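You operate a simulated robot arm through the tools that you are given. There is no shell and no other tool. Be economical: measure what you need, move in short steps, check, and stop when the job is done.

Carry out the task below with a simulated two-armed robot. There is one attempt and no reset: what you move stays moved.

TASK
Open the right drawer of the display table, take the blue chock and leave it inside and shut the drawer again. Then press the front left leg button two times. Then switch the blue rollator right brake off. Then take the teal tin and put it on the polishing block. Then fetch the green carton and set it on the top of the cleaning table. Then fetch the white foot and set it in the inside of the delivery crate. Then carry the teal tray with both arms and set it on the bottom shelf of the parts bench. Then open the right drawer of the workbench. Do these in the order given. Set down upright: blue chock, green carton.

Only the result counts: the job must be done as asked and must still hold three seconds after the hand-in. Knocking over, shifting, dropping, spilling or breaking anything else fails it.

THE ROBOT
Two 7-joint arms with fingered hands on one trunk, on a base that drives. Base frame: it is fixed to the floor where the robot stands at the start and does not move with it; the origin is under the middle of the robot, x ahead of it, y to its left, z up. Readings come in m, degrees, newtons and seconds.
The left shoulder is at the start at [0.07, 0.166, 1.068], the right one opposite. With the tool pointing down near the work surface each hand reaches from about 0.1 to 0.96 m from the robot's upright axis, wherever it stands, measured 20 degrees to its own side. Places, roughly: LT drawer2 [0.9, 0.2, 0.6]; blue chock (6x12x7 cm) [0.9, 0.1, 0.7]; blue rollator right brake [6.6, -4.5, 0.7]; bottom shelf of the parts bench [-2.3, -10.1, 0.2]; front left leg button [1.3, -0.3, 1.3]; green carton [1, -12.75, 1]; inside of the delivery crate [1.9, -10.6, 0.7]; polishing block (7x7x2 cm) [-2.6, -9.6, 0.9]; right drawer of the display table [0.9, 0.2, 0.6]; right drawer of the workbench [-4.9, -8.1, 0.8]; teal tin [1.25, -12.5, 0.75]; teal tray (40x21x4 cm) [-1.1, -10.9, 0.8]; top of the cleaning table [1.8, -13.1, 0.8]; white foot (4x4x4 cm) [-1.2, -10.9, 0.8]. Payload 4.1 kg a hand.
The tool frame of a hand sits at the grasp point between the pads (the TCP): z along the fingers, y along the line on which they close. The tips reach 0.032 m beyond it. Largest opening 0.108 m; the body of the gripper starts 0.038 m behind the TCP. The gripper is a hand of 4 fingers: y runs from the thumb to the fingers, the wrist lies at [-0.016, -0.108, -0.186] in the tool frame, and closing takes about 1.5 s.
Orientation is that of the tool frame in the base frame, as a unit quaternion [x, y, z, w]. With the fingers straight down and the wrist toward the robot, the tool's x, y and z point along [0, 1, 0], [1, 0, 0] and [0, 0, -1] of the base frame.

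THE INTERFACE
- The arms move only by the tool jog_arm. It takes "left_series", "right_series" or both (then of equal length, played together; a hand with none holds still); each is a list of rows, each a list of 2 entries, a list of its own where there are three numbers: the shift along the base's x, y, z in units of 500 mm (1.0 is 500 mm), then the turn, a rotation vector about the base's x, y, z in units of 90 degrees (1.0 is 90 degrees). In form: [[[dx, dy, dz], [ax, ay, az]], ...]. A call has 1 to 10 rows; each row is the pose to reach, as a shift and turn from the pose commanded when the call began. "left_claw" and "right_claw" are, for a hand that has rows, the finger opening in m, from 0 to 0.108, set as the call begins (left out, the last holds). A call with a number of a shift or a turn outside -1 to 1 is refused whole. Rows are played at 5 a second. More than 0.05 m and 8.6 degrees between two rows, or a gripper value outside its range, and nothing of the call is played. Where a pose cannot be reached the arm comes as near as it can. A force on the tool above 40 N (or 10 N above the force at the start of the call, whichever is more), or a blocked arm, ends the call early, and 0.2 s more pass. Each finger travels about 0.045 m/s and halts on what it meets, pressing with about 30 N; the grip force reading is that of the motor and also rises with nothing between the fingers. The clock runs only during rows and for 0.2 s after the last one: add rows that repeat a pose to give the fingers time. It gives the time, the measured TCP pose, the force on the tool (base axes), the opening and the grip force at its end, in the units of the frame above (readings bear some noise), with the torque about the TCP (base axes, N m) and any sound that the robot's microphone picked up.
- Cameras (640 x 400 px; columns grow to the right, rows downward): "scene" is now at [0.1494, 0.0028, 1.2944]; the picture's right is [0.00, -1.00, 0.00], its down [-0.58, -0.00, -0.81] and it looks along [0.81, 0.00, -0.58] (base axes); focal length 287 px, centre (320, 200). "left" rides on the left gripper at [-0.064, -0.093, -0.131] in its tool frame; the picture's right is [-0.80, -0.28, 0.53], its down [0.55, -0.71, 0.45] and it looks along [0.25, 0.65, 0.72] (tool axes); focal length 247 px, centre (320, 200). "right" rides on the right gripper at [0.064, -0.093, -0.132] in its tool frame; the picture's right is [-0.80, 0.28, -0.53], its down [-0.55, -0.71, 0.45] and it looks along [-0.25, 0.65, 0.72] (tool axes); focal length 247 px, centre (320, 200). There is no depth. A picture from a camera that has moved, and an enlarged one, comes with that camera's place and axes in the base frame and with its lens. The place of the scene camera against the robot may be out by one fixed shift of up to 0.018 m in any direction.
- capture(camera): a new picture of that camera. It takes no simulated time.
- lift_body(by): slides the trunk up (or, below 0, down) by that many m; the arms and the scene camera ride with it, the base frame stays. It gives what a move gives, with no picture.
- steer(legs): drives the robot by 1 to 6 legs, each [ahead, left, turn to the left] in m, m and degrees, along the robot's own axes; the way and the turn of a leg run together, so that a leg with both is an arc; at most 1.5 m and 180 degrees a leg. The arms and the cameras ride along, it lands a little off, and it stops where it bumps. It gives what a move gives.
- curl_fingers(index, middle, ring, thumb_bend, hand): sets how far each is bent, from 0 (flat) to 100 (curled in); at 30 the hand is open as for a grip, at 70 the pads meet at the TCP. One left out holds its place. A second passes; each finger stops where it meets its share of the squeeze, and holds until it gets a number again. A gripper value or a shape takes the hand back. It gives what a move gives, with no picture; readings hold the bend of each and the force on the fingers (four entries, about 0 where the hand has none), thumb and palm.
- set_grasp(shape, hand): the hand has 4 fingers and takes this shape, open, in about a second: jaw (thumb against the fingers, like two jaws); tri (thumb and two fingers); tip (a fingertip pinch); poke (one finger out to press); point (the index stretched); flat (the hand flat); cup (the hand cupped); fist (a fist). The gripper value then closes the fingers along that shape, each until it touches; the sizes above hold for jaw. It gives what a move gives, with no picture.
- pan_tilt(pan, tilt): turns the head with the scene camera to pan (to the left, within 86 degrees either way) and tilt (down, from -29 to 69), counted from straight ahead of the robot. It gives what a move gives.
- zoom(camera, box): a new picture of the part [left, top, right, bottom] of that camera's present view, enlarged. It takes no simulated time.
- hand_in(): hands the job in; it is judged then, once.

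Go step by step. Nothing tells you exact positions but the pictures and the camera data: compare them with the known pose of the tool, close in by small moves and look again before you grip or let go. The budget is 207 turns and 202 pictures, counting those below and the enlarged ones. Unless the task says otherwise, let go and move clear before handing in.

The tools are called after ">>>" as name(argument=value, ...) on one line, values as JSON. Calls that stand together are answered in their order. jog_arm: Moves the arms, as the interface text tells. Its arguments: {"type":"object","properties":{"left_series":{"type":"array"},"left_claw":{"type":"number"},"right_series":{"type":"array"},"right_claw":{"type":"number"}},"required":[]} The other tools are called the same way: lift_body (by) slides the trunk up or down; set_grasp (shape, hand) gives the hand a shape; curl_fingers (index, middle, ring, thumb_bend, hand) moves the fingers one by one; steer (legs) drives the base; pan_tilt (pan, tilt) turns the head that bears the scene camera; capture (camera) takes a picture; zoom (camera, box) takes an enlarged picture of a part of a camera's view; hand_in () hands the job in.

At the start:

```text
clock: 0.0
left_ee_pos: [0.6548, 0.2414, 0.9862]
left_tool_rot: [0.707, 0.707, 0.0, 0.0]
left_contact_force: [-0.4, -0.6, 0.6]
left_ft_torque: [0.01, -0.01, 0.01]
left_opening: 0.1076
left_grip_force: 0.1
left_shape: jaw
left_bend: [30.0, 30.0, 30.0, 30.0]
left_finger forces: [0.0, 0.0, 0.0, 0.0, 0.1, 0.0]
right_ee_pos: [0.5912, -0.3229, 1.0423]
right_tool_rot: [0.707, 0.708, 0.001, 0.0]
right_contact_force: [0.6, 0.3, 0.1]
right_ft_torque: [0.01, -0.01, 0.0]
right_opening: 0.1077
right_grip_force: 0.1
right_shape: jaw
right_bend: [30.0, 30.0, 30.0, 30.0]
right_finger forces: [0.1, 0.0, 0.0, 0.0, 0.0, 0.0]
trunk travel left (down, up): [-0.575, 0.365]
robot x, y, heading: [-0.0006, -0.0003, -0.0]
head pan, tilt: [0.0, 35.6]
```

scene: 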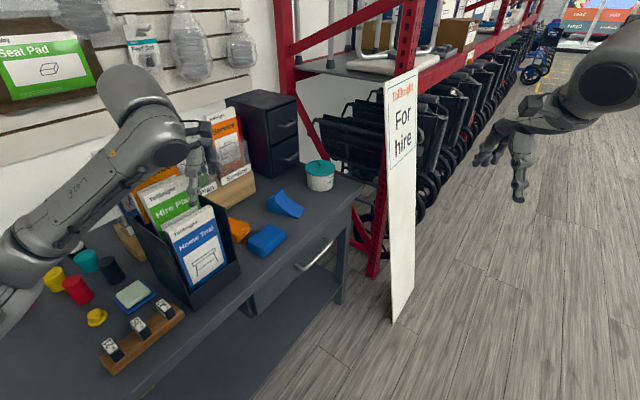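
right: 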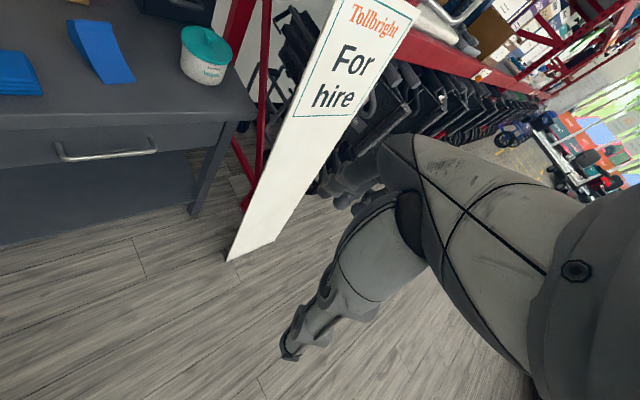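
left: 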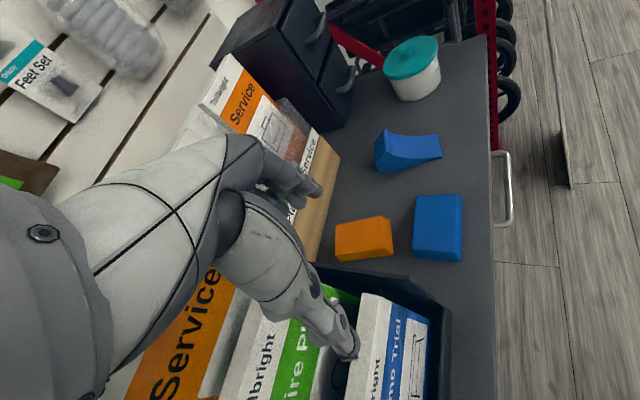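

I see the display table ahead and to the left, with its drawer handle near the middle of the view, and a blue wedge and a blue block on top. I'll look closer at these to get the geometry.

>>> zoom(camera="scene", box=[190, 130, 390, 310])

>>> zoom(camera="left", box=[300, 20, 560, 280])

```text
2.22 times, centred on (290, 220) of scene
camera zoom: at [0.1494, 0.0028, 1.2944], right [0.0, -1.0, 0.0], down [-0.58, 0.0, -0.81], along [0.81, 0.0, -0.58], focal length 638 px, centre (387, 156)
```

zoom: 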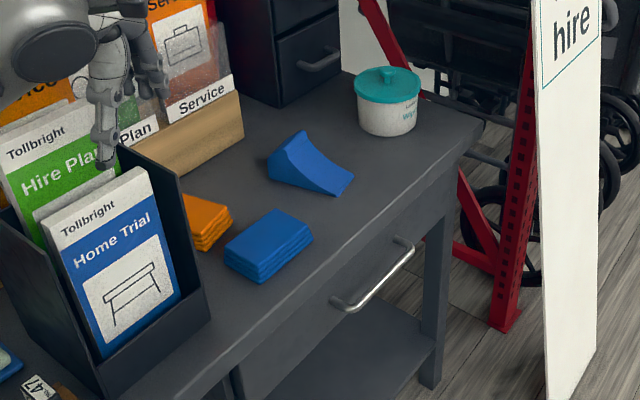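

```text
1.54 times, centred on (430, 150) of left
camera zoom: at [0.5617, 0.1772, 1.1197], right [-0.28, -0.8, -0.53], down [-0.71, 0.55, -0.45], along [0.65, 0.25, -0.72], focal length 380 px, centre (151, 277)
```

zoom: 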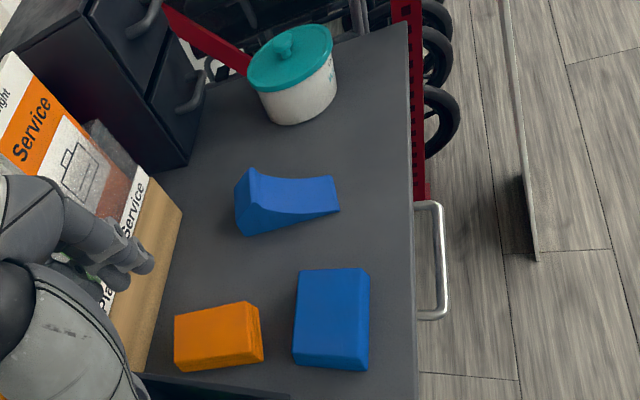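

The blue wedge is the chock, at about (0.95, 0.12). The handle bar runs from (0.709, 0.062) to (0.822, -0.026) at z≈0.66, so the drawer opens along (-0.615, -0.789). I'll bring the right hand above the bar, turned to close across it.

>>> jog_arm(right_series=[[[0.035, 0.068, -0.03], [0, 0, 0.058]], [[0.07, 0.136, -0.08], [0, 0, 0.116]], [[0.105, 0.205, -0.13], [0, 0, 0.173]], [[0.14, 0.273, -0.18], [0, 0, 0.231]], [[0.175, 0.341, -0.23], [0, 0, 0.289]], [[0.21, 0.409, -0.28], [0, 0, 0.347]], [[0.245, 0.477, -0.33], [0, 0, 0.405]], [[0.28, 0.546, -0.38], [0, 0, 0.462]], [[0.315, 0.614, -0.43], [0, 0, 0.52]], [[0.35, 0.682, -0.48], [0, 0, 0.578]]], right_claw=0.05)

>>> capture(camera="right")

>>> capture(camera="scene")

```text
clock: 2.2
left_ee_pos: [0.6539, 0.2392, 0.9871]
left_tool_rot: [0.707, 0.707, -0.001, -0.001]
left_contact_force: [-0.8, -0.6, 0.0]
left_ft_torque: [0.01, -0.02, -0.01]
left_opening: 0.1075
left_grip_force: 0.1
left_shape: jaw
left_bend: [30.0, 30.0, 30.0, 30.0]
left_finger forces: [0.0, 0.0, 0.0, 0.0, 0.1, 0.0]
right_ee_pos: [0.7467, -0.0215, 0.8316]
right_tool_rot: [0.428, 0.903, 0.02, 0.025]
right_contact_force: [-0.5, -0.1, -0.9]
right_ft_torque: [0.0, -0.03, 0.03]
right_opening: 0.05
right_grip_force: 0.0
right_shape: jaw
right_bend: [74.0, 46.0, 44.0, 72.0]
right_finger forces: [0.0, 0.0, 0.0, 0.0, 0.1, 0.0]
right hand out of reach, approached as far as the arm can: row 8, 9, 10
trunk travel left (down, up): [-0.575, 0.365]
robot x, y, heading: [-0.0018, 0.0008, 0.2]
head pan, tilt: [0.0, 35.6]
```

```text
196 pictures are left
camera right: at [0.6259, -0.0317, 0.9555], right [0.69, -0.45, 0.57], down [-0.17, -0.87, -0.47], along [0.7, 0.23, -0.67], focal length 247 px, centre (320, 200)
```

right: 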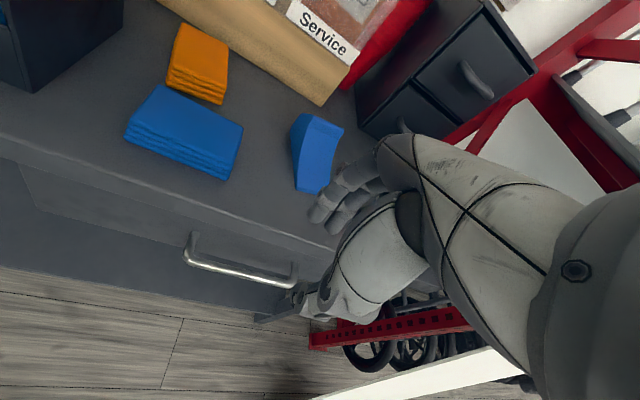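

```text
195 pictures are left
camera scene: at [0.1493, 0.0014, 1.2945], right [0.0, -1.0, 0.0], down [-0.58, 0.0, -0.81], along [0.81, 0.0, -0.58], focal length 287 px, centre (320, 200)
```

scene: 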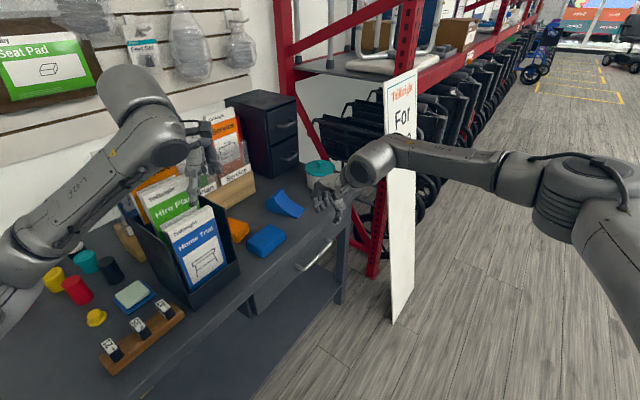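

The right arm runs into a joint limit at that turn. I'll tuck both arms in, shift the base slightly and turn it left to face the drawer more squarely.

>>> jog_arm(right_series=[[[-0.06, -0.06, 0.06], [0, 0, 0]], [[-0.12, -0.12, 0.12], [0, 0, 0]], [[-0.18, -0.18, 0.18], [0, 0, -0.05]], [[-0.24, -0.24, 0.24], [0, 0, -0.1]], [[-0.3, -0.3, 0.3], [0, 0, -0.15]], [[-0.36, -0.36, 0.34], [0, 0, -0.2]]], left_series=[[[0, 0, 0.08], [0, 0, 0]], [[0, 0, 0.16], [0, 0, 0]], [[-0.08, 0, 0.2], [0, 0, 0]], [[-0.17, 0, 0.2], [0, 0, 0]], [[-0.26, 0, 0.2], [0, 0, 0]], [[-0.35, 0, 0.2], [0, 0, 0]]])

>>> steer(legs=[[0.08, -0.1, 0], [0, 0, 35]])

>>> capture(camera="scene")

```text
refused: row 1 steps farther than a row can; nothing moved
```

```text
clock: 4.6
left_ee_pos: [0.6223, 0.3362, 0.9942]
left_tool_rot: [0.589, 0.808, 0.005, 0.013]
left_contact_force: [8.4, -4.0, 7.5]
left_ft_torque: [0.53, 0.16, -0.49]
left_opening: 0.1079
left_grip_force: 0.0
left_shape: jaw
left_bend: [30.0, 30.0, 30.0, 30.0]
left_finger forces: [0.1, 0.0, 11.4, 0.1, 0.0, 0.0]
right_ee_pos: [0.7899, 0.1301, 0.8311]
right_tool_rot: [0.269, 0.963, 0.024, 0.022]
right_contact_force: [0.6, 0.2, 1.1]
right_ft_torque: [-0.02, 0.0, -0.02]
right_opening: 0.0503
right_grip_force: 0.1
right_shape: jaw
right_bend: [74.0, 46.0, 44.0, 72.0]
right_finger forces: [0.1, 0.0, 0.0, 0.0, 0.0, 0.0]
trunk travel left (down, up): [-0.575, 0.365]
robot x, y, heading: [0.0778, -0.0978, 19.4]
head pan, tilt: [0.0, 35.6]
stopped in leg 2: the force on the tool passed its limit at 118 N (the readings are from after the stop); the commanded pose is now the measured one
```

```text
194 pictures are left
camera scene: at [0.2231, -0.0525, 1.2943], right [0.34, -0.94, 0.0], down [-0.55, -0.19, -0.81], along [0.77, 0.27, -0.58], focal length 287 px, centre (320, 200)
```

scene: 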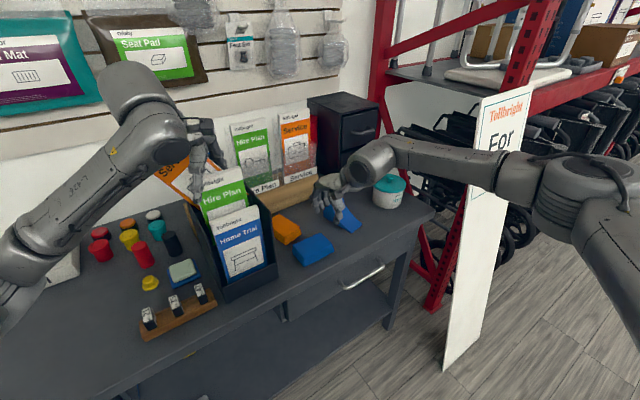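

The arm move was refused but the base still turned, so the left hand bumped the brochure rack. I'll look closely before backing off the same way it came in.

>>> zoom(camera="scene", box=[120, 90, 320, 270])

>>> capture(camera="left")

```text
2.22 times, centred on (220, 180) of scene
camera zoom: at [0.2231, -0.0525, 1.2943], right [0.34, -0.94, 0.0], down [-0.55, -0.19, -0.81], along [0.77, 0.27, -0.58], focal length 638 px, centre (542, 244)
```

zoom: 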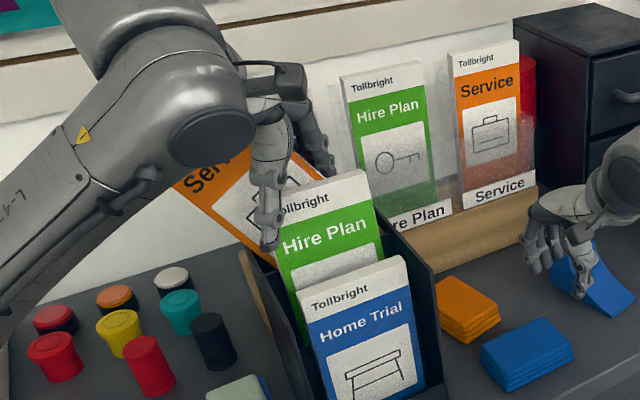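

```text
192 pictures are left
camera left: at [0.5501, 0.2478, 1.1256], right [-0.01, -0.85, -0.53], down [-0.83, 0.3, -0.47], along [0.56, 0.43, -0.71], focal length 247 px, centre (320, 200)
```

left: 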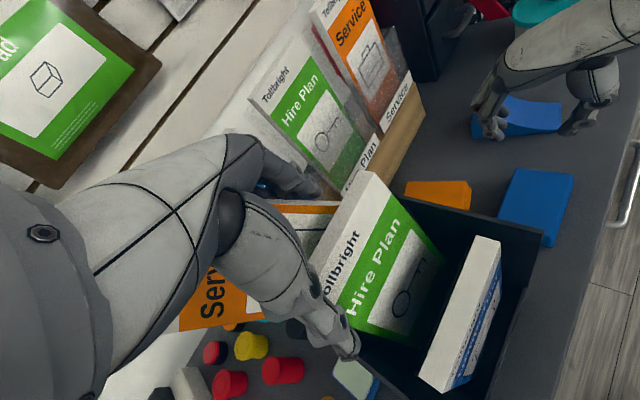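

The orange brochure in the rear rack is tilted by my hand. I'll back out 4 cm the way I came, look, and then lift clear.

>>> jog_arm(left_series=[[[0.012, -0.016, 0.0], [0, 0, 0]], [[0.024, -0.032, 0.0], [0, 0, 0]], [[0.036, -0.048, 0.0], [0, 0, 0]], [[0.048, -0.063, 0.0], [0, 0, 0]]])

>>> zoom(camera="scene", box=[120, 90, 320, 270])

```text
clock: 5.6
left_ee_pos: [0.6461, 0.3051, 0.9928]
left_tool_rot: [0.587, 0.809, 0.004, 0.012]
left_contact_force: [-0.1, 0.1, -0.4]
left_ft_torque: [-0.01, 0.02, 0.01]
left_opening: 0.1077
left_grip_force: 0.0
left_shape: jaw
left_bend: [30.0, 30.0, 30.0, 30.0]
left_finger forces: [0.0, 0.0, 0.0, 0.1, 0.0, 0.0]
right_ee_pos: [0.7899, 0.1306, 0.8315]
right_tool_rot: [0.268, 0.963, 0.023, 0.021]
right_contact_force: [-0.4, -0.1, -0.1]
right_ft_torque: [0.02, 0.01, -0.01]
right_opening: 0.0501
right_grip_force: 0.1
right_shape: jaw
right_bend: [74.0, 46.0, 44.0, 72.0]
right_finger forces: [0.0, 0.0, 0.0, 0.0, 0.1, 0.0]
trunk travel left (down, up): [-0.575, 0.365]
robot x, y, heading: [0.082, -0.1004, 19.6]
head pan, tilt: [0.0, 35.6]
```

```text
2.22 times, centred on (220, 180) of scene
camera zoom: at [0.2224, -0.0518, 1.2944], right [0.34, -0.94, 0.0], down [-0.55, -0.2, -0.81], along [0.77, 0.27, -0.58], focal length 638 px, centre (542, 244)
```

zoom: 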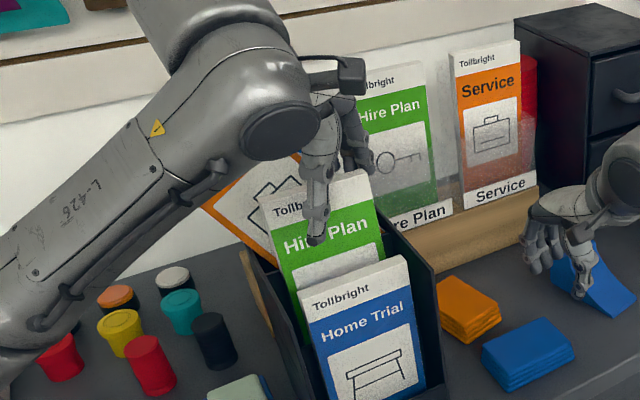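

Force is gone. Lifting the left hand up and back now, keeping the arm above the objects.

>>> jog_arm(left_series=[[[0, 0, 0.08], [0, 0, 0]], [[0, 0, 0.16], [0, 0, 0]], [[0, 0, 0.24], [0, 0, 0]], [[0, 0, 0.32], [0, 0, 0]], [[-0.06, -0.06, 0.34], [0, 0, 0]], [[-0.12, -0.12, 0.34], [0, 0, 0]], [[-0.18, -0.18, 0.34], [0, 0, 0]], [[-0.25, -0.22, 0.34], [0, 0, 0]], [[-0.32, -0.26, 0.34], [0, 0, 0]]])

>>> capture(camera="scene")

```text
clock: 7.6
left_ee_pos: [0.485, 0.1781, 1.1649]
left_tool_rot: [0.588, 0.809, 0.004, 0.011]
left_contact_force: [-0.8, 0.0, -0.3]
left_ft_torque: [0.04, 0.0, 0.03]
left_opening: 0.108
left_grip_force: 0.1
left_shape: jaw
left_bend: [30.0, 30.0, 30.0, 30.0]
left_finger forces: [0.0, 0.0, 0.1, 0.0, 0.1, 0.1]
right_ee_pos: [0.7888, 0.1313, 0.8321]
right_tool_rot: [0.267, 0.963, 0.024, 0.022]
right_contact_force: [-0.3, 0.1, -0.1]
right_ft_torque: [0.03, 0.0, -0.01]
right_opening: 0.05
right_grip_force: 0.0
right_shape: jaw
right_bend: [74.0, 46.0, 44.0, 72.0]
right_finger forces: [0.0, 0.0, 0.0, 0.0, 0.0, 0.1]
trunk travel left (down, up): [-0.575, 0.365]
robot x, y, heading: [0.0801, -0.1022, 19.7]
head pan, tilt: [0.0, 35.6]
```

```text
190 pictures are left
camera scene: at [0.221, -0.0522, 1.2946], right [0.34, -0.94, 0.0], down [-0.55, -0.2, -0.81], along [0.77, 0.27, -0.58], focal length 287 px, centre (320, 200)
```

scene: 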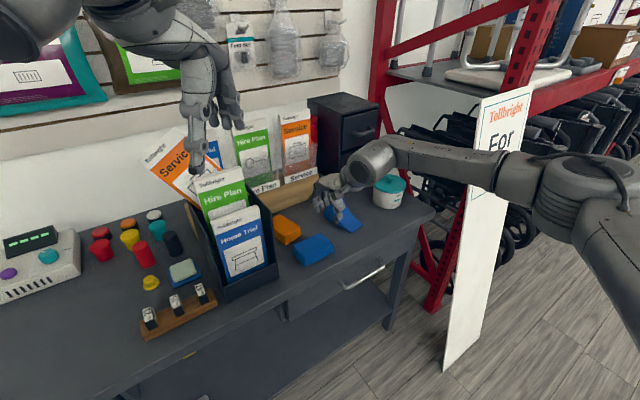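

>>> zoom(camera="scene", box=[120, 90, 320, 270])

>>> capture(camera="left")

```text
2.22 times, centred on (220, 180) of scene
camera zoom: at [0.221, -0.0522, 1.2946], right [0.34, -0.94, 0.0], down [-0.55, -0.2, -0.81], along [0.77, 0.27, -0.58], focal length 638 px, centre (542, 244)
```

zoom: 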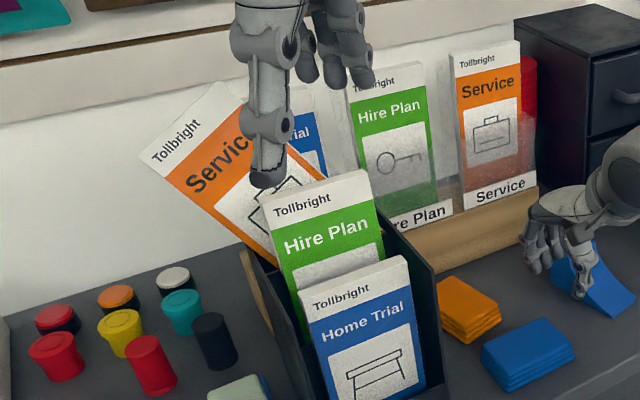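

```text
188 pictures are left
camera left: at [0.4138, 0.089, 1.2979], right [-0.01, -0.85, -0.53], down [-0.83, 0.3, -0.47], along [0.56, 0.43, -0.71], focal length 247 px, centre (320, 200)
```

left: 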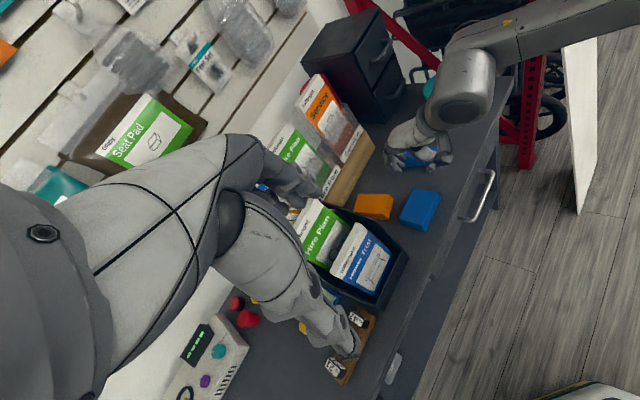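

The orange card was upright in the brochure box and I tipped it about 34° to the left. I'll nudge it upright with the closed left hand. First I'll bring the hand to the left of the card's top corner (about (0.55, 0.41, 1.05)) at a safe height.

>>> jog_arm(left_series=[[[-0.02, 0.074, 0.03], [0, 0, 0.06]], [[-0.04, 0.15, 0.06], [0, 0, 0.12]], [[-0.05, 0.225, 0.07], [0, 0, 0.19]], [[-0.06, 0.3, 0.07], [0, 0, 0.25]], [[-0.065, 0.375, 0.07], [0, 0, 0.32]], [[-0.07, 0.45, 0.07], [0, 0, 0.378]], [[0.0, 0.5, 0.07], [0, 0, 0.378]], [[0.06, 0.53, 0.07], [0, 0, 0.378]]], left_claw=0.0)

>>> capture(camera="scene")

>>> capture(camera="left")

```text
clock: 9.4
left_ee_pos: [0.5161, 0.443, 1.2027]
left_tool_rot: [0.325, 0.946, 0.007, 0.009]
left_contact_force: [0.5, -0.8, -1.5]
left_ft_torque: [0.02, 0.03, 0.03]
left_opening: 0.0
left_grip_force: 29.7
left_shape: jaw
left_bend: [70.0, 70.0, 70.0, 49.0]
left_finger forces: [0.0, 0.1, 0.0, 0.0, 0.0, 0.0]
right_ee_pos: [0.7894, 0.131, 0.8305]
right_tool_rot: [0.266, 0.964, 0.022, 0.02]
right_contact_force: [0.0, -0.8, 0.9]
right_ft_torque: [0.03, 0.0, 0.02]
right_opening: 0.0501
right_grip_force: 0.0
right_shape: jaw
right_bend: [74.0, 46.0, 44.0, 72.0]
right_finger forces: [0.0, 0.0, 0.0, 0.0, 0.0, 0.1]
trunk travel left (down, up): [-0.575, 0.365]
robot x, y, heading: [0.0827, -0.0991, 19.5]
head pan, tilt: [0.0, 35.6]
```

```text
187 pictures are left
camera scene: at [0.2227, -0.0512, 1.2943], right [0.34, -0.94, 0.0], down [-0.55, -0.2, -0.81], along [0.77, 0.27, -0.58], focal length 287 px, centre (320, 200)
```

scene: 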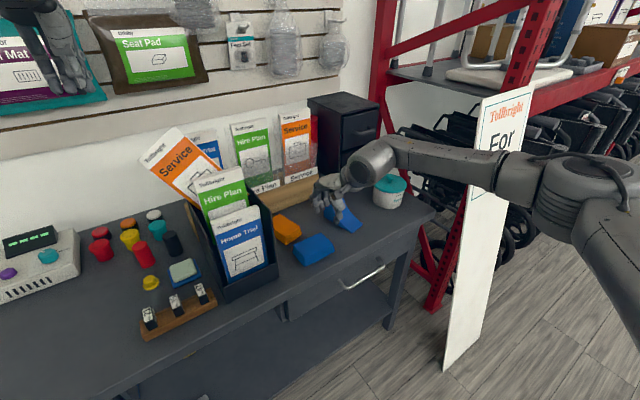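

```text
186 pictures are left
camera left: at [0.5064, 0.3288, 1.3343], right [0.47, -0.71, -0.53], down [-0.86, -0.22, -0.47], along [0.22, 0.67, -0.71], focal length 247 px, centre (320, 200)
```

left: 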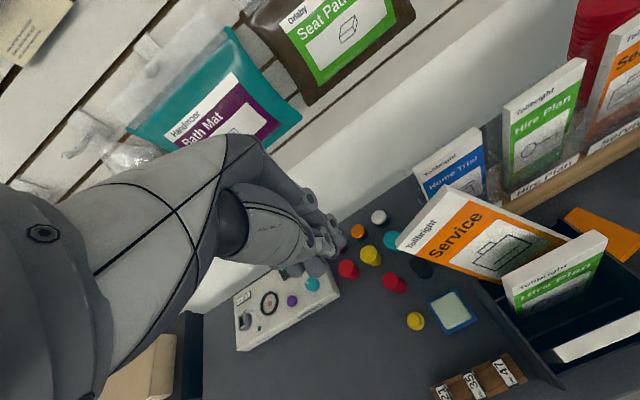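

The corner is at about (0.577, 0.45, 1.037), and the front card is 8 cm nearer, so there's room. I'll lower beside the corner, then push gently right along the table.

>>> jog_arm(left_series=[[[0.0, 0.07, -0.02], [0, 0, 0]], [[0.02, 0.09, -0.1], [0, 0, 0]], [[0.02, 0.09, -0.19], [0, 0, 0]], [[0.02, 0.09, -0.28], [0, 0, 0]], [[0.02, 0.09, -0.335], [0, 0, 0]], [[0.05, 0.067, -0.335], [0, 0, 0]], [[0.08, 0.043, -0.335], [0, 0, 0]], [[0.11, 0.02, -0.335], [0, 0, 0]]])

>>> capture(camera="scene")

>>> capture(camera="left")

```text
clock: 11.2
left_ee_pos: [0.5708, 0.4492, 1.03]
left_tool_rot: [0.325, 0.946, 0.008, 0.009]
left_contact_force: [-0.7, -0.7, 0.4]
left_ft_torque: [0.02, -0.01, -0.01]
left_opening: 0.0
left_grip_force: 30.2
left_shape: jaw
left_bend: [70.0, 70.0, 70.0, 49.0]
left_finger forces: [0.0, 0.0, 0.1, 0.0, 0.1, 0.0]
right_ee_pos: [0.7904, 0.1311, 0.8309]
right_tool_rot: [0.268, 0.963, 0.023, 0.021]
right_contact_force: [0.0, 0.7, -0.6]
right_ft_torque: [0.04, 0.02, 0.02]
right_opening: 0.0502
right_grip_force: 0.0
right_shape: jaw
right_bend: [74.0, 46.0, 44.0, 72.0]
right_finger forces: [0.1, 0.1, 0.0, 0.1, 0.1, 0.0]
trunk travel left (down, up): [-0.575, 0.365]
robot x, y, heading: [0.0856, -0.1031, 19.7]
head pan, tilt: [0.0, 35.6]
```

```text
185 pictures are left
camera scene: at [0.2229, -0.0518, 1.2943], right [0.34, -0.94, 0.0], down [-0.55, -0.2, -0.81], along [0.77, 0.27, -0.58], focal length 287 px, centre (320, 200)
```

scene: 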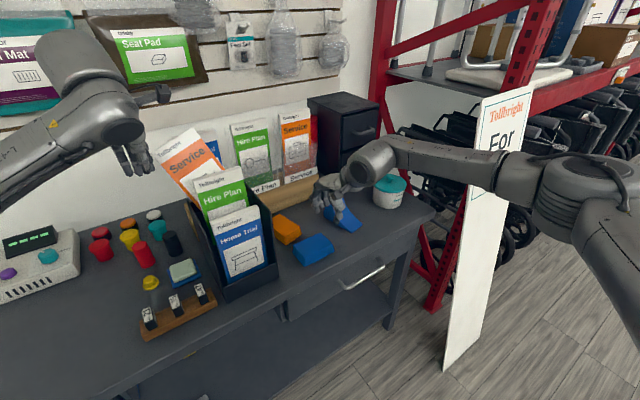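

```text
184 pictures are left
camera left: at [0.5609, 0.3368, 1.1612], right [0.47, -0.71, -0.53], down [-0.86, -0.21, -0.47], along [0.22, 0.67, -0.71], focal length 247 px, centre (320, 200)
```

left: 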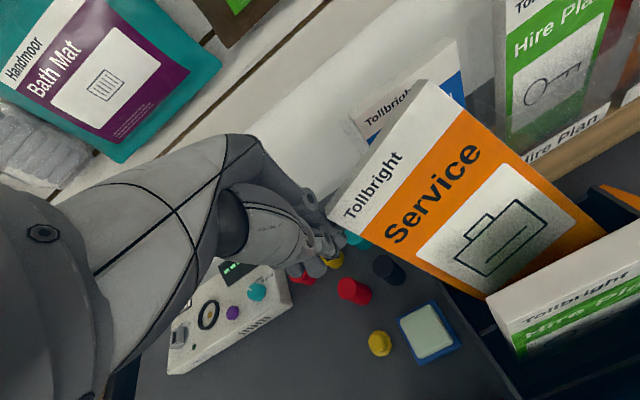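

It's working: the card is straightening with almost no force. I'll keep pushing.

>>> jog_arm(left_series=[[[0.03, -0.023, 0], [0, 0, 0]], [[0.06, -0.047, 0], [0, 0, 0]], [[0.085, -0.066, 0], [0, 0, 0]]])

>>> capture(camera="scene")

>>> capture(camera="left")

```text
clock: 12.0
left_ee_pos: [0.6116, 0.4184, 1.0319]
left_tool_rot: [0.325, 0.946, 0.008, 0.009]
left_contact_force: [0.3, -1.4, -0.5]
left_ft_torque: [0.01, 0.02, -0.04]
left_opening: 0.0
left_grip_force: 29.8
left_shape: jaw
left_bend: [70.0, 70.0, 70.0, 49.0]
left_finger forces: [0.0, 0.1, 0.1, 0.0, 0.0, 0.0]
right_ee_pos: [0.7905, 0.1297, 0.8321]
right_tool_rot: [0.267, 0.963, 0.024, 0.021]
right_contact_force: [0.1, -0.5, -0.3]
right_ft_torque: [0.01, -0.02, 0.01]
right_opening: 0.0503
right_grip_force: 0.0
right_shape: jaw
right_bend: [74.0, 46.0, 44.0, 72.0]
right_finger forces: [0.0, 0.0, 0.0, 0.1, 0.0, 0.1]
trunk travel left (down, up): [-0.575, 0.365]
robot x, y, heading: [0.0776, -0.099, 19.8]
head pan, tilt: [0.0, 35.6]
```

```text
183 pictures are left
camera scene: at [0.2226, -0.0519, 1.2944], right [0.34, -0.94, 0.0], down [-0.55, -0.2, -0.81], along [0.77, 0.27, -0.58], focal length 287 px, centre (320, 200)
```

scene: 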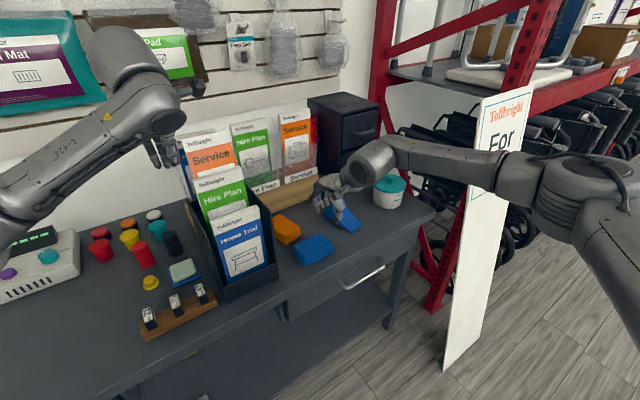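

```text
182 pictures are left
camera left: at [0.6022, 0.3046, 1.1626], right [0.47, -0.71, -0.53], down [-0.86, -0.21, -0.47], along [0.22, 0.67, -0.71], focal length 247 px, centre (320, 200)
```

left: 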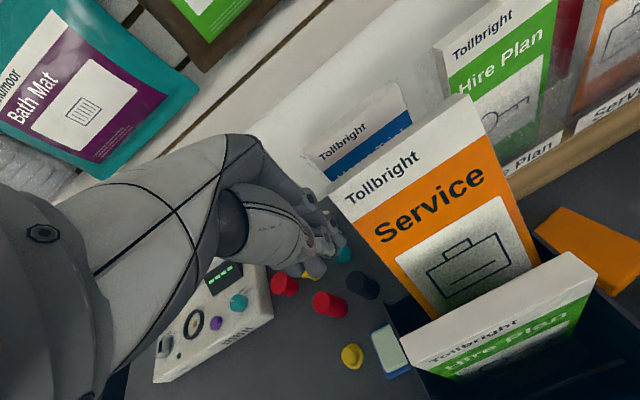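

The card now stands parallel to the others. I'll back the hand off to the left, lift it well clear and bring it in toward the robot.

>>> jog_arm(left_series=[[[-0.04, 0.03, 0], [0, 0, 0]], [[-0.09, 0.07, 0.0], [0, 0, 0]], [[-0.1, 0.07, 0.09], [0, 0, 0]], [[-0.12, 0.05, 0.18], [0, 0, 0]], [[-0.14, 0.0, 0.26], [0, 0, 0]], [[-0.19, -0.07, 0.3], [0, 0, -0.06]], [[-0.25, -0.13, 0.3], [0, 0, -0.12]], [[-0.32, -0.18, 0.3], [0, 0, -0.18]], [[-0.39, -0.22, 0.3], [0, 0, -0.24]], [[-0.46, -0.25, 0.3], [0, 0, -0.3]]])

>>> capture(camera="scene")

>>> capture(camera="right")

```text
clock: 14.2
left_ee_pos: [0.3791, 0.2949, 1.1802]
left_tool_rot: [0.538, 0.843, 0.005, 0.012]
left_contact_force: [-0.3, -0.2, 0.6]
left_ft_torque: [0.02, -0.03, 0.01]
left_opening: 0.0001
left_grip_force: 29.9
left_shape: jaw
left_bend: [70.0, 70.0, 70.0, 49.0]
left_finger forces: [0.1, 0.1, 0.0, 0.0, 0.0, 0.1]
right_ee_pos: [0.7888, 0.1303, 0.8332]
right_tool_rot: [0.267, 0.963, 0.024, 0.022]
right_contact_force: [0.5, -0.1, 0.2]
right_ft_torque: [0.01, 0.01, 0.03]
right_opening: 0.05
right_grip_force: 0.2
right_shape: jaw
right_bend: [74.0, 46.0, 44.0, 72.0]
right_finger forces: [0.2, 0.0, 0.0, 0.0, 0.2, 0.1]
trunk travel left (down, up): [-0.575, 0.365]
robot x, y, heading: [0.0796, -0.0992, 19.7]
head pan, tilt: [0.0, 35.6]
```

```text
181 pictures are left
camera scene: at [0.2202, -0.0518, 1.2947], right [0.34, -0.94, 0.0], down [-0.55, -0.2, -0.81], along [0.77, 0.27, -0.58], focal length 287 px, centre (320, 200)
```

scene: 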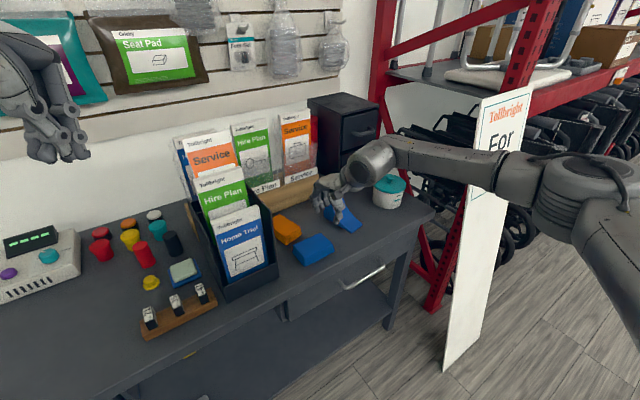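

```text
180 pictures are left
camera right: at [0.6785, 0.0807, 0.9569], right [0.8, -0.19, 0.57], down [0.13, -0.87, -0.47], along [0.59, 0.45, -0.67], focal length 247 px, centre (320, 200)
```

right: 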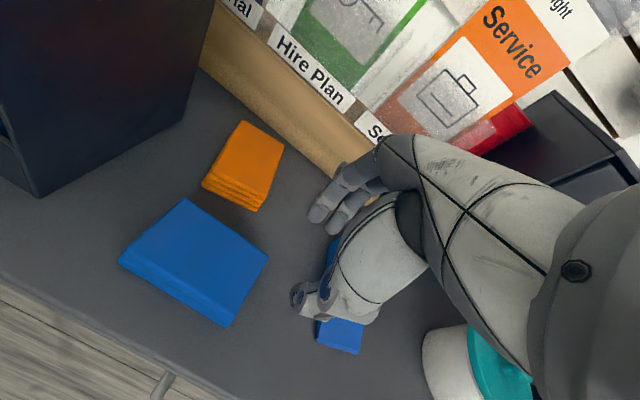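

The table is tidy again. Next I'll bring the right hand from above the table to over the handle bar (0.766, 0.018) and straighten it.

>>> jog_arm(right_series=[[[-0.01, -0.075, -0.02], [-0.008, 0.012, -0.026]], [[-0.03, -0.15, -0.06], [-0.015, 0.024, -0.052]], [[-0.046, -0.224, -0.12], [-0.022, 0.035, -0.078]], [[-0.046, -0.224, -0.14], [-0.022, 0.035, -0.078]]])

>>> capture(camera="right")

>>> zoom(camera="scene", box=[260, 130, 460, 330])

```text
clock: 15.2
left_ee_pos: [0.3804, 0.2955, 1.1799]
left_tool_rot: [0.537, 0.844, 0.004, 0.011]
left_contact_force: [-0.4, -0.1, -0.7]
left_ft_torque: [0.0, -0.02, 0.04]
left_opening: 0.0001
left_grip_force: 30.3
left_shape: jaw
left_bend: [70.0, 70.0, 70.0, 49.0]
left_finger forces: [0.0, 0.0, 0.1, 0.0, 0.1, 0.0]
right_ee_pos: [0.7642, 0.0218, 0.7642]
right_tool_rot: [0.326, 0.945, -0.003, 0.0]
right_contact_force: [0.2, -0.4, -0.4]
right_ft_torque: [-0.01, 0.01, 0.0]
right_opening: 0.0502
right_grip_force: 0.0
right_shape: jaw
right_bend: [74.0, 46.0, 44.0, 72.0]
right_finger forces: [0.0, 0.0, 0.0, 0.0, 0.0, 0.0]
trunk travel left (down, up): [-0.575, 0.365]
robot x, y, heading: [0.0812, -0.1013, 19.7]
head pan, tilt: [0.0, 35.6]
```

```text
179 pictures are left
camera right: at [0.6562, -0.0109, 0.8953], right [0.8, -0.27, 0.53], down [0.0, -0.9, -0.44], along [0.6, 0.35, -0.72], focal length 247 px, centre (320, 200)
```

right: 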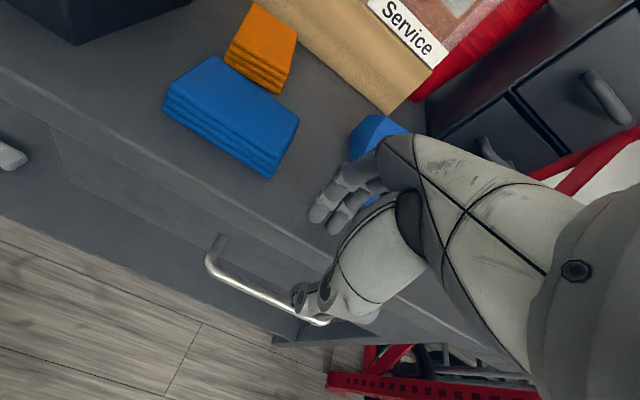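

```text
2.00 times, centred on (360, 230) of scene
camera zoom: at [0.222, -0.0507, 1.2944], right [0.34, -0.94, 0.0], down [-0.55, -0.2, -0.81], along [0.77, 0.27, -0.58], focal length 574 px, centre (240, 140)
```

zoom: 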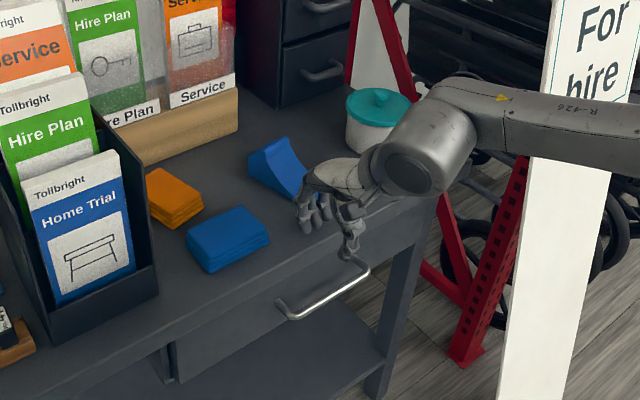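

The hand is centred over the bar to within about 1 cm. I'll go down around it with the fingers at 5 cm and look before closing.

>>> jog_arm(right_series=[[[-0.006, -0.008, -0.06], [0, 0, 0]], [[-0.006, -0.008, -0.12], [0, 0, 0]], [[-0.006, -0.008, -0.17], [0, 0, 0]], [[-0.006, -0.008, -0.198], [0, 0, 0]]])

>>> zoom(camera="right", box=[180, 150, 460, 400])

>>> zoom(camera="scene", box=[300, 150, 440, 290])

```text
clock: 15.6
left_ee_pos: [0.3794, 0.2953, 1.1817]
left_tool_rot: [0.538, 0.843, 0.005, 0.012]
left_contact_force: [0.2, -0.5, -0.2]
left_ft_torque: [-0.02, 0.02, 0.0]
left_opening: 0.0
left_grip_force: 30.1
left_shape: jaw
left_bend: [70.0, 70.0, 70.0, 49.0]
left_finger forces: [0.0, 0.0, 0.0, 0.0, 0.1, 0.0]
right_ee_pos: [0.7661, 0.0236, 0.7513]
right_tool_rot: [0.326, 0.945, 0.012, 0.004]
right_contact_force: [-2.9, -0.9, 17.8]
right_ft_torque: [0.46, -0.12, 0.07]
right_opening: 0.0491
right_grip_force: 0.1
right_shape: jaw
right_bend: [75.0, 47.0, 44.0, 72.0]
right_finger forces: [14.2, 3.5, 0.0, 0.0, 0.1, 0.0]
trunk travel left (down, up): [-0.575, 0.365]
robot x, y, heading: [0.0816, -0.1033, 19.7]
head pan, tilt: [0.0, 35.6]
stopped in row 2 (right hand): the force on the tool passed its limit at 56 N (the readings are from after the stop); the commanded pose is now the measured one
```

```text
1.60 times, centred on (320, 275) of right
camera zoom: at [0.6559, -0.0123, 0.8811], right [0.79, -0.28, 0.54], down [0.0, -0.88, -0.47], along [0.61, 0.37, -0.7], focal length 395 px, centre (320, 80)
```

zoom: 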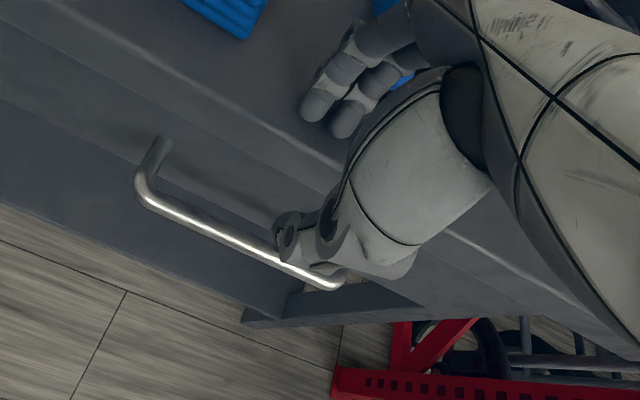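

```text
2.86 times, centred on (370, 220) of scene
camera zoom: at [0.2205, -0.0521, 1.2948], right [0.34, -0.94, 0.0], down [-0.55, -0.2, -0.81], along [0.77, 0.27, -0.58], focal length 820 px, centre (177, 143)
```

zoom: 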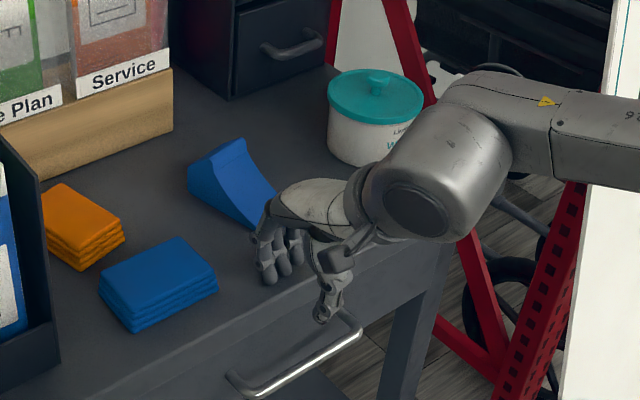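

The fingers touched the table top (it sits at about z 0.715), so the hand is too far in. I'll lift slightly, move 2 cm outward, narrow to 4 cm and go down again.

>>> jog_arm(right_series=[[[0, 0, 0.03], [0, 0, 0]], [[-0.027, -0.035, 0.03], [0, 0, 0]], [[-0.027, -0.035, 0.03], [0, 0, 0]], [[-0.027, -0.035, -0.03], [0, 0, 0]], [[-0.027, -0.035, -0.09], [0, 0, 0]], [[-0.027, -0.035, -0.125], [0, 0, 0]]], right_claw=0.042)

>>> zoom(camera="right", box=[180, 150, 460, 400])

>>> zoom(camera="scene", box=[300, 150, 440, 290])

```text
clock: 16.7
left_ee_pos: [0.3786, 0.2926, 1.1821]
left_tool_rot: [0.538, 0.843, 0.007, 0.011]
left_contact_force: [0.7, -1.1, -0.5]
left_ft_torque: [0.01, 0.0, 0.0]
left_opening: 0.0001
left_grip_force: 30.2
left_shape: jaw
left_bend: [70.0, 70.0, 70.0, 49.0]
left_finger forces: [0.0, 0.0, 0.0, 0.0, 0.0, 0.1]
right_ee_pos: [0.7554, 0.0039, 0.7394]
right_tool_rot: [0.327, 0.945, 0.017, 0.005]
right_contact_force: [-13.5, -12.2, 20.8]
right_ft_torque: [0.25, -0.29, 0.04]
right_opening: 0.0385
right_grip_force: 0.0
right_shape: jaw
right_bend: [75.0, 55.0, 50.0, 73.0]
right_finger forces: [8.3, 13.0, 5.1, 0.0, 0.1, 0.0]
trunk travel left (down, up): [-0.575, 0.365]
robot x, y, heading: [0.0805, -0.1033, 19.6]
head pan, tilt: [0.0, 35.6]
stopped in row 5 (right hand): the force on the tool passed its limit at 52 N (the readings are from after the stop); the commanded pose is now the measured one
```

```text
1.60 times, centred on (320, 275) of right
camera zoom: at [0.6432, -0.032, 0.8686], right [0.79, -0.29, 0.54], down [0.0, -0.88, -0.48], along [0.61, 0.38, -0.69], focal length 395 px, centre (320, 80)
```

zoom: 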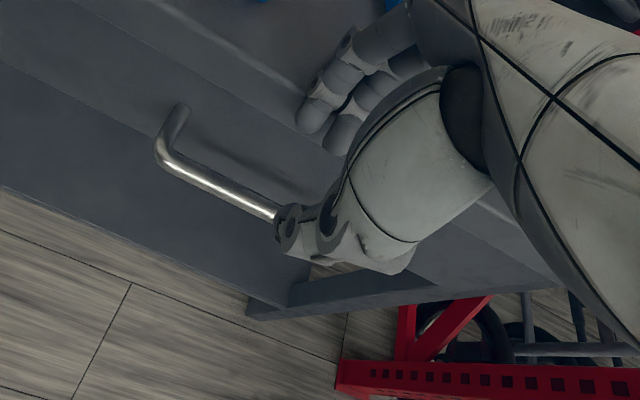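

```text
2.86 times, centred on (370, 220) of scene
camera zoom: at [0.2186, -0.0544, 1.2952], right [0.33, -0.94, 0.0], down [-0.55, -0.19, -0.82], along [0.77, 0.27, -0.58], focal length 820 px, centre (177, 143)
```

zoom: 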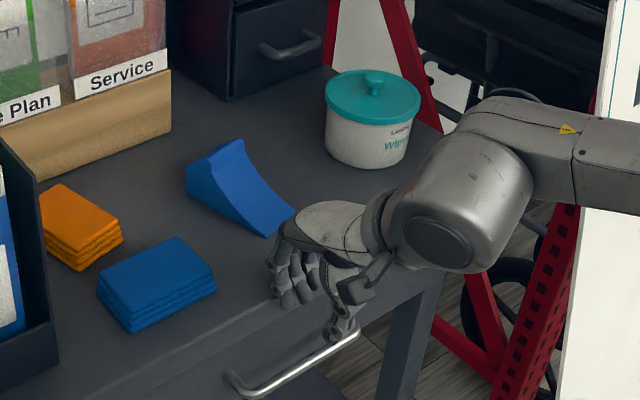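

The table edge overhangs close behind the bar, so a vertical finger won't fit there. I'll tilt the hand about 25° so the fingers slide in behind the bar at a slant under the overhang.

>>> jog_arm(right_series=[[[0, 0, 0.05], [0, 0, 0]], [[-0.053, -0.08, 0.05], [0.067, -0.052, 0]], [[-0.053, -0.08, 0.05], [0.134, -0.104, 0]], [[-0.053, -0.08, 0.035], [0.202, -0.157, 0]], [[-0.053, -0.08, 0.035], [0.202, -0.157, 0]], [[-0.038, -0.06, -0.02], [0.202, -0.157, 0]], [[-0.022, -0.04, -0.075], [0.202, -0.157, 0]], [[-0.007, -0.02, -0.129], [0.202, -0.157, 0]]], right_claw=0.035)

>>> zoom(camera="right", box=[180, 150, 460, 400])

>>> zoom(camera="scene", box=[300, 150, 440, 290])

```text
clock: 18.5
left_ee_pos: [0.3791, 0.2878, 1.1835]
left_tool_rot: [0.539, 0.842, 0.008, 0.012]
left_contact_force: [0.0, -0.1, 1.1]
left_ft_torque: [0.02, -0.02, 0.0]
left_opening: 0.0
left_grip_force: 29.9
left_shape: jaw
left_bend: [70.0, 70.0, 70.0, 49.0]
left_finger forces: [0.2, 0.0, 0.1, 0.0, 0.1, 0.1]
right_ee_pos: [0.7511, -0.0085, 0.6709]
right_tool_rot: [0.32, 0.922, 0.205, 0.068]
right_contact_force: [-20.7, -28.3, 13.0]
right_ft_torque: [1.29, -1.14, -0.39]
right_opening: 0.0316
right_grip_force: 0.0
right_shape: jaw
right_bend: [74.0, 61.0, 51.0, 74.0]
right_finger forces: [0.0, 35.8, 0.2, 0.1, 0.0, 0.0]
trunk travel left (down, up): [-0.575, 0.365]
robot x, y, heading: [0.0773, -0.1003, 19.6]
head pan, tilt: [0.0, 35.6]
```

```text
1.60 times, centred on (320, 275) of right
camera zoom: at [0.6152, -0.078, 0.7516], right [0.65, -0.47, 0.6], down [0.15, -0.69, -0.71], along [0.75, 0.55, -0.38], focal length 395 px, centre (320, 80)
```

zoom: 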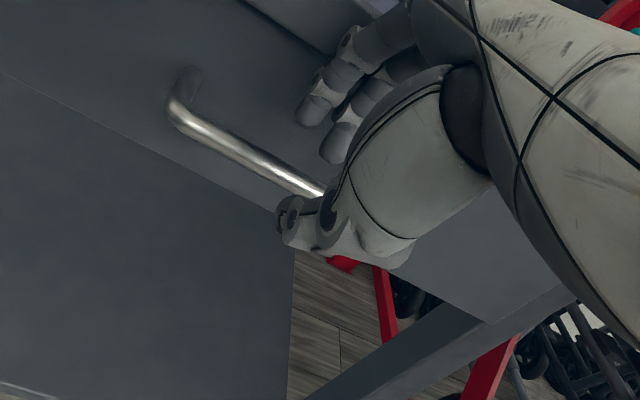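

```text
2.86 times, centred on (370, 220) of scene
camera zoom: at [0.2178, -0.0569, 1.2954], right [0.33, -0.94, 0.0], down [-0.55, -0.19, -0.82], along [0.77, 0.27, -0.58], focal length 820 px, centre (177, 143)
```

zoom: 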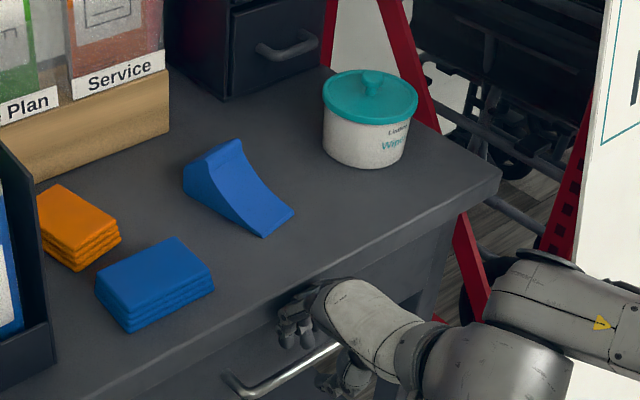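

The bar now passes between fingers and thumb, with the fingertip resting on the drawer front. I'll ease back a few millimetres and close on it.

>>> jog_arm(right_series=[[[-0.008, -0.01, 0.0], [0, 0, 0]], [[-0.008, -0.01, 0.0], [0, 0, 0]], [[-0.008, -0.01, 0.0], [0, 0, 0]], [[-0.008, -0.01, 0.0], [0, 0, 0]], [[-0.008, -0.01, 0.0], [0, 0, 0]], [[-0.008, -0.01, 0.0], [0, 0, 0]]], right_claw=0.0)

>>> zoom(camera="right", box=[180, 150, 460, 400])

```text
clock: 19.9
left_ee_pos: [0.3811, 0.2943, 1.1808]
left_tool_rot: [0.538, 0.843, 0.004, 0.011]
left_contact_force: [0.3, -1.3, -0.4]
left_ft_torque: [-0.01, 0.01, -0.04]
left_opening: 0.0002
left_grip_force: 30.2
left_shape: jaw
left_bend: [70.0, 70.0, 70.0, 49.0]
left_finger forces: [0.0, 0.0, 0.0, 0.0, 0.1, 0.0]
right_ee_pos: [0.7501, -0.0081, 0.6692]
right_tool_rot: [0.319, 0.923, 0.205, 0.069]
right_contact_force: [-0.2, -0.1, 0.1]
right_ft_torque: [-0.02, 0.02, 0.01]
right_opening: 0.0
right_grip_force: 29.7
right_shape: jaw
right_bend: [70.0, 73.0, 70.0, 48.0]
right_finger forces: [0.0, 0.0, 0.0, 0.0, 0.0, 0.0]
trunk travel left (down, up): [-0.575, 0.365]
robot x, y, heading: [0.0791, -0.1039, 19.3]
head pan, tilt: [0.0, 35.6]
```

```text
1.60 times, centred on (320, 275) of right
camera zoom: at [0.6138, -0.0778, 0.7512], right [0.65, -0.47, 0.6], down [0.15, -0.69, -0.7], along [0.74, 0.55, -0.38], focal length 395 px, centre (320, 80)
```

zoom: 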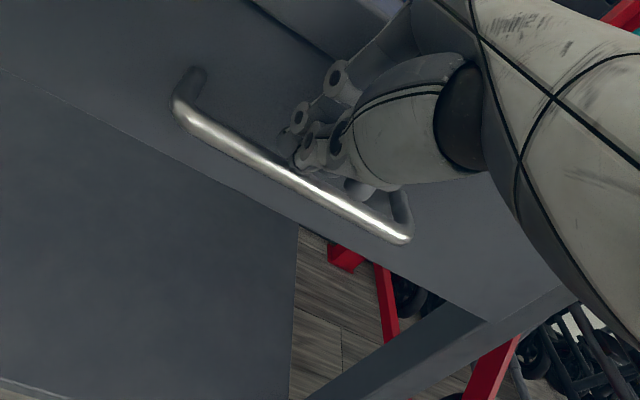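

The bar is lower than I thought (about z 0.63) and the fingers closed above it. I'll retreat with the hand closed, tilt to about 40°, and then come in lower.

>>> jog_arm(right_series=[[[-0.021, -0.027, 0.072], [0, 0, 0]], [[-0.042, -0.054, 0.12], [0, 0, 0]], [[-0.063, -0.08, 0.1], [0.065, -0.051, 0]], [[-0.063, -0.08, 0.06], [0.131, -0.103, 0]]], right_claw=0.0)

>>> jog_arm(right_series=[[[0, 0, 0], [0, 0, 0]], [[0, 0, 0], [0, 0, 0]], [[0, 0, 0], [0, 0, 0]], [[0, 0, 0], [0, 0, 0]], [[0, 0, 0], [0, 0, 0]]], right_claw=0.042)

>>> capture(camera="right")

```text
clock: 20.9
left_ee_pos: [0.3829, 0.2956, 1.1802]
left_tool_rot: [0.538, 0.843, 0.005, 0.011]
left_contact_force: [0.4, 0.0, 0.6]
left_ft_torque: [-0.01, -0.02, 0.03]
left_opening: 0.0
left_grip_force: 29.8
left_shape: jaw
left_bend: [70.0, 70.0, 70.0, 49.0]
left_finger forces: [0.1, 0.1, 0.1, 0.1, 0.0, 0.0]
right_ee_pos: [0.7163, -0.0452, 0.7009]
right_tool_rot: [0.307, 0.889, 0.322, 0.11]
right_contact_force: [-0.6, -0.8, 0.1]
right_ft_torque: [0.02, 0.0, -0.01]
right_opening: 0.0001
right_grip_force: 30.0
right_shape: jaw
right_bend: [70.0, 73.0, 70.0, 48.0]
right_finger forces: [0.0, 0.1, 0.0, 0.0, 0.1, 0.0]
trunk travel left (down, up): [-0.575, 0.365]
robot x, y, heading: [0.0818, -0.0999, 19.9]
head pan, tilt: [0.0, 35.6]
```

```text
clock: 22.1
left_ee_pos: [0.3821, 0.2952, 1.1802]
left_tool_rot: [0.538, 0.843, 0.004, 0.012]
left_contact_force: [0.7, 0.5, 0.6]
left_ft_torque: [-0.02, -0.03, 0.02]
left_opening: 0.0001
left_grip_force: 30.2
left_shape: jaw
left_bend: [70.0, 70.0, 70.0, 49.0]
left_finger forces: [0.0, 0.0, 0.0, 0.0, 0.0, 0.0]
right_ee_pos: [0.7155, -0.0454, 0.7016]
right_tool_rot: [0.306, 0.889, 0.322, 0.108]
right_contact_force: [-0.2, 0.5, 0.3]
right_ft_torque: [0.04, -0.03, 0.04]
right_opening: 0.0415
right_grip_force: 0.1
right_shape: jaw
right_bend: [74.0, 50.0, 47.0, 73.0]
right_finger forces: [0.0, 0.1, 0.0, 0.0, 0.1, 0.1]
trunk travel left (down, up): [-0.575, 0.365]
robot x, y, heading: [0.0842, -0.1022, 19.6]
head pan, tilt: [0.0, 35.6]
```

```text
170 pictures are left
camera right: at [0.5706, -0.1278, 0.743], right [0.55, -0.59, 0.59], down [0.27, -0.54, -0.8], along [0.79, 0.6, -0.14], focal length 247 px, centre (320, 200)
```

right: 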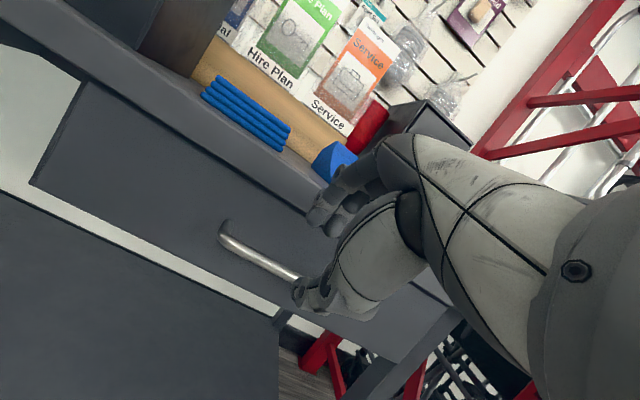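

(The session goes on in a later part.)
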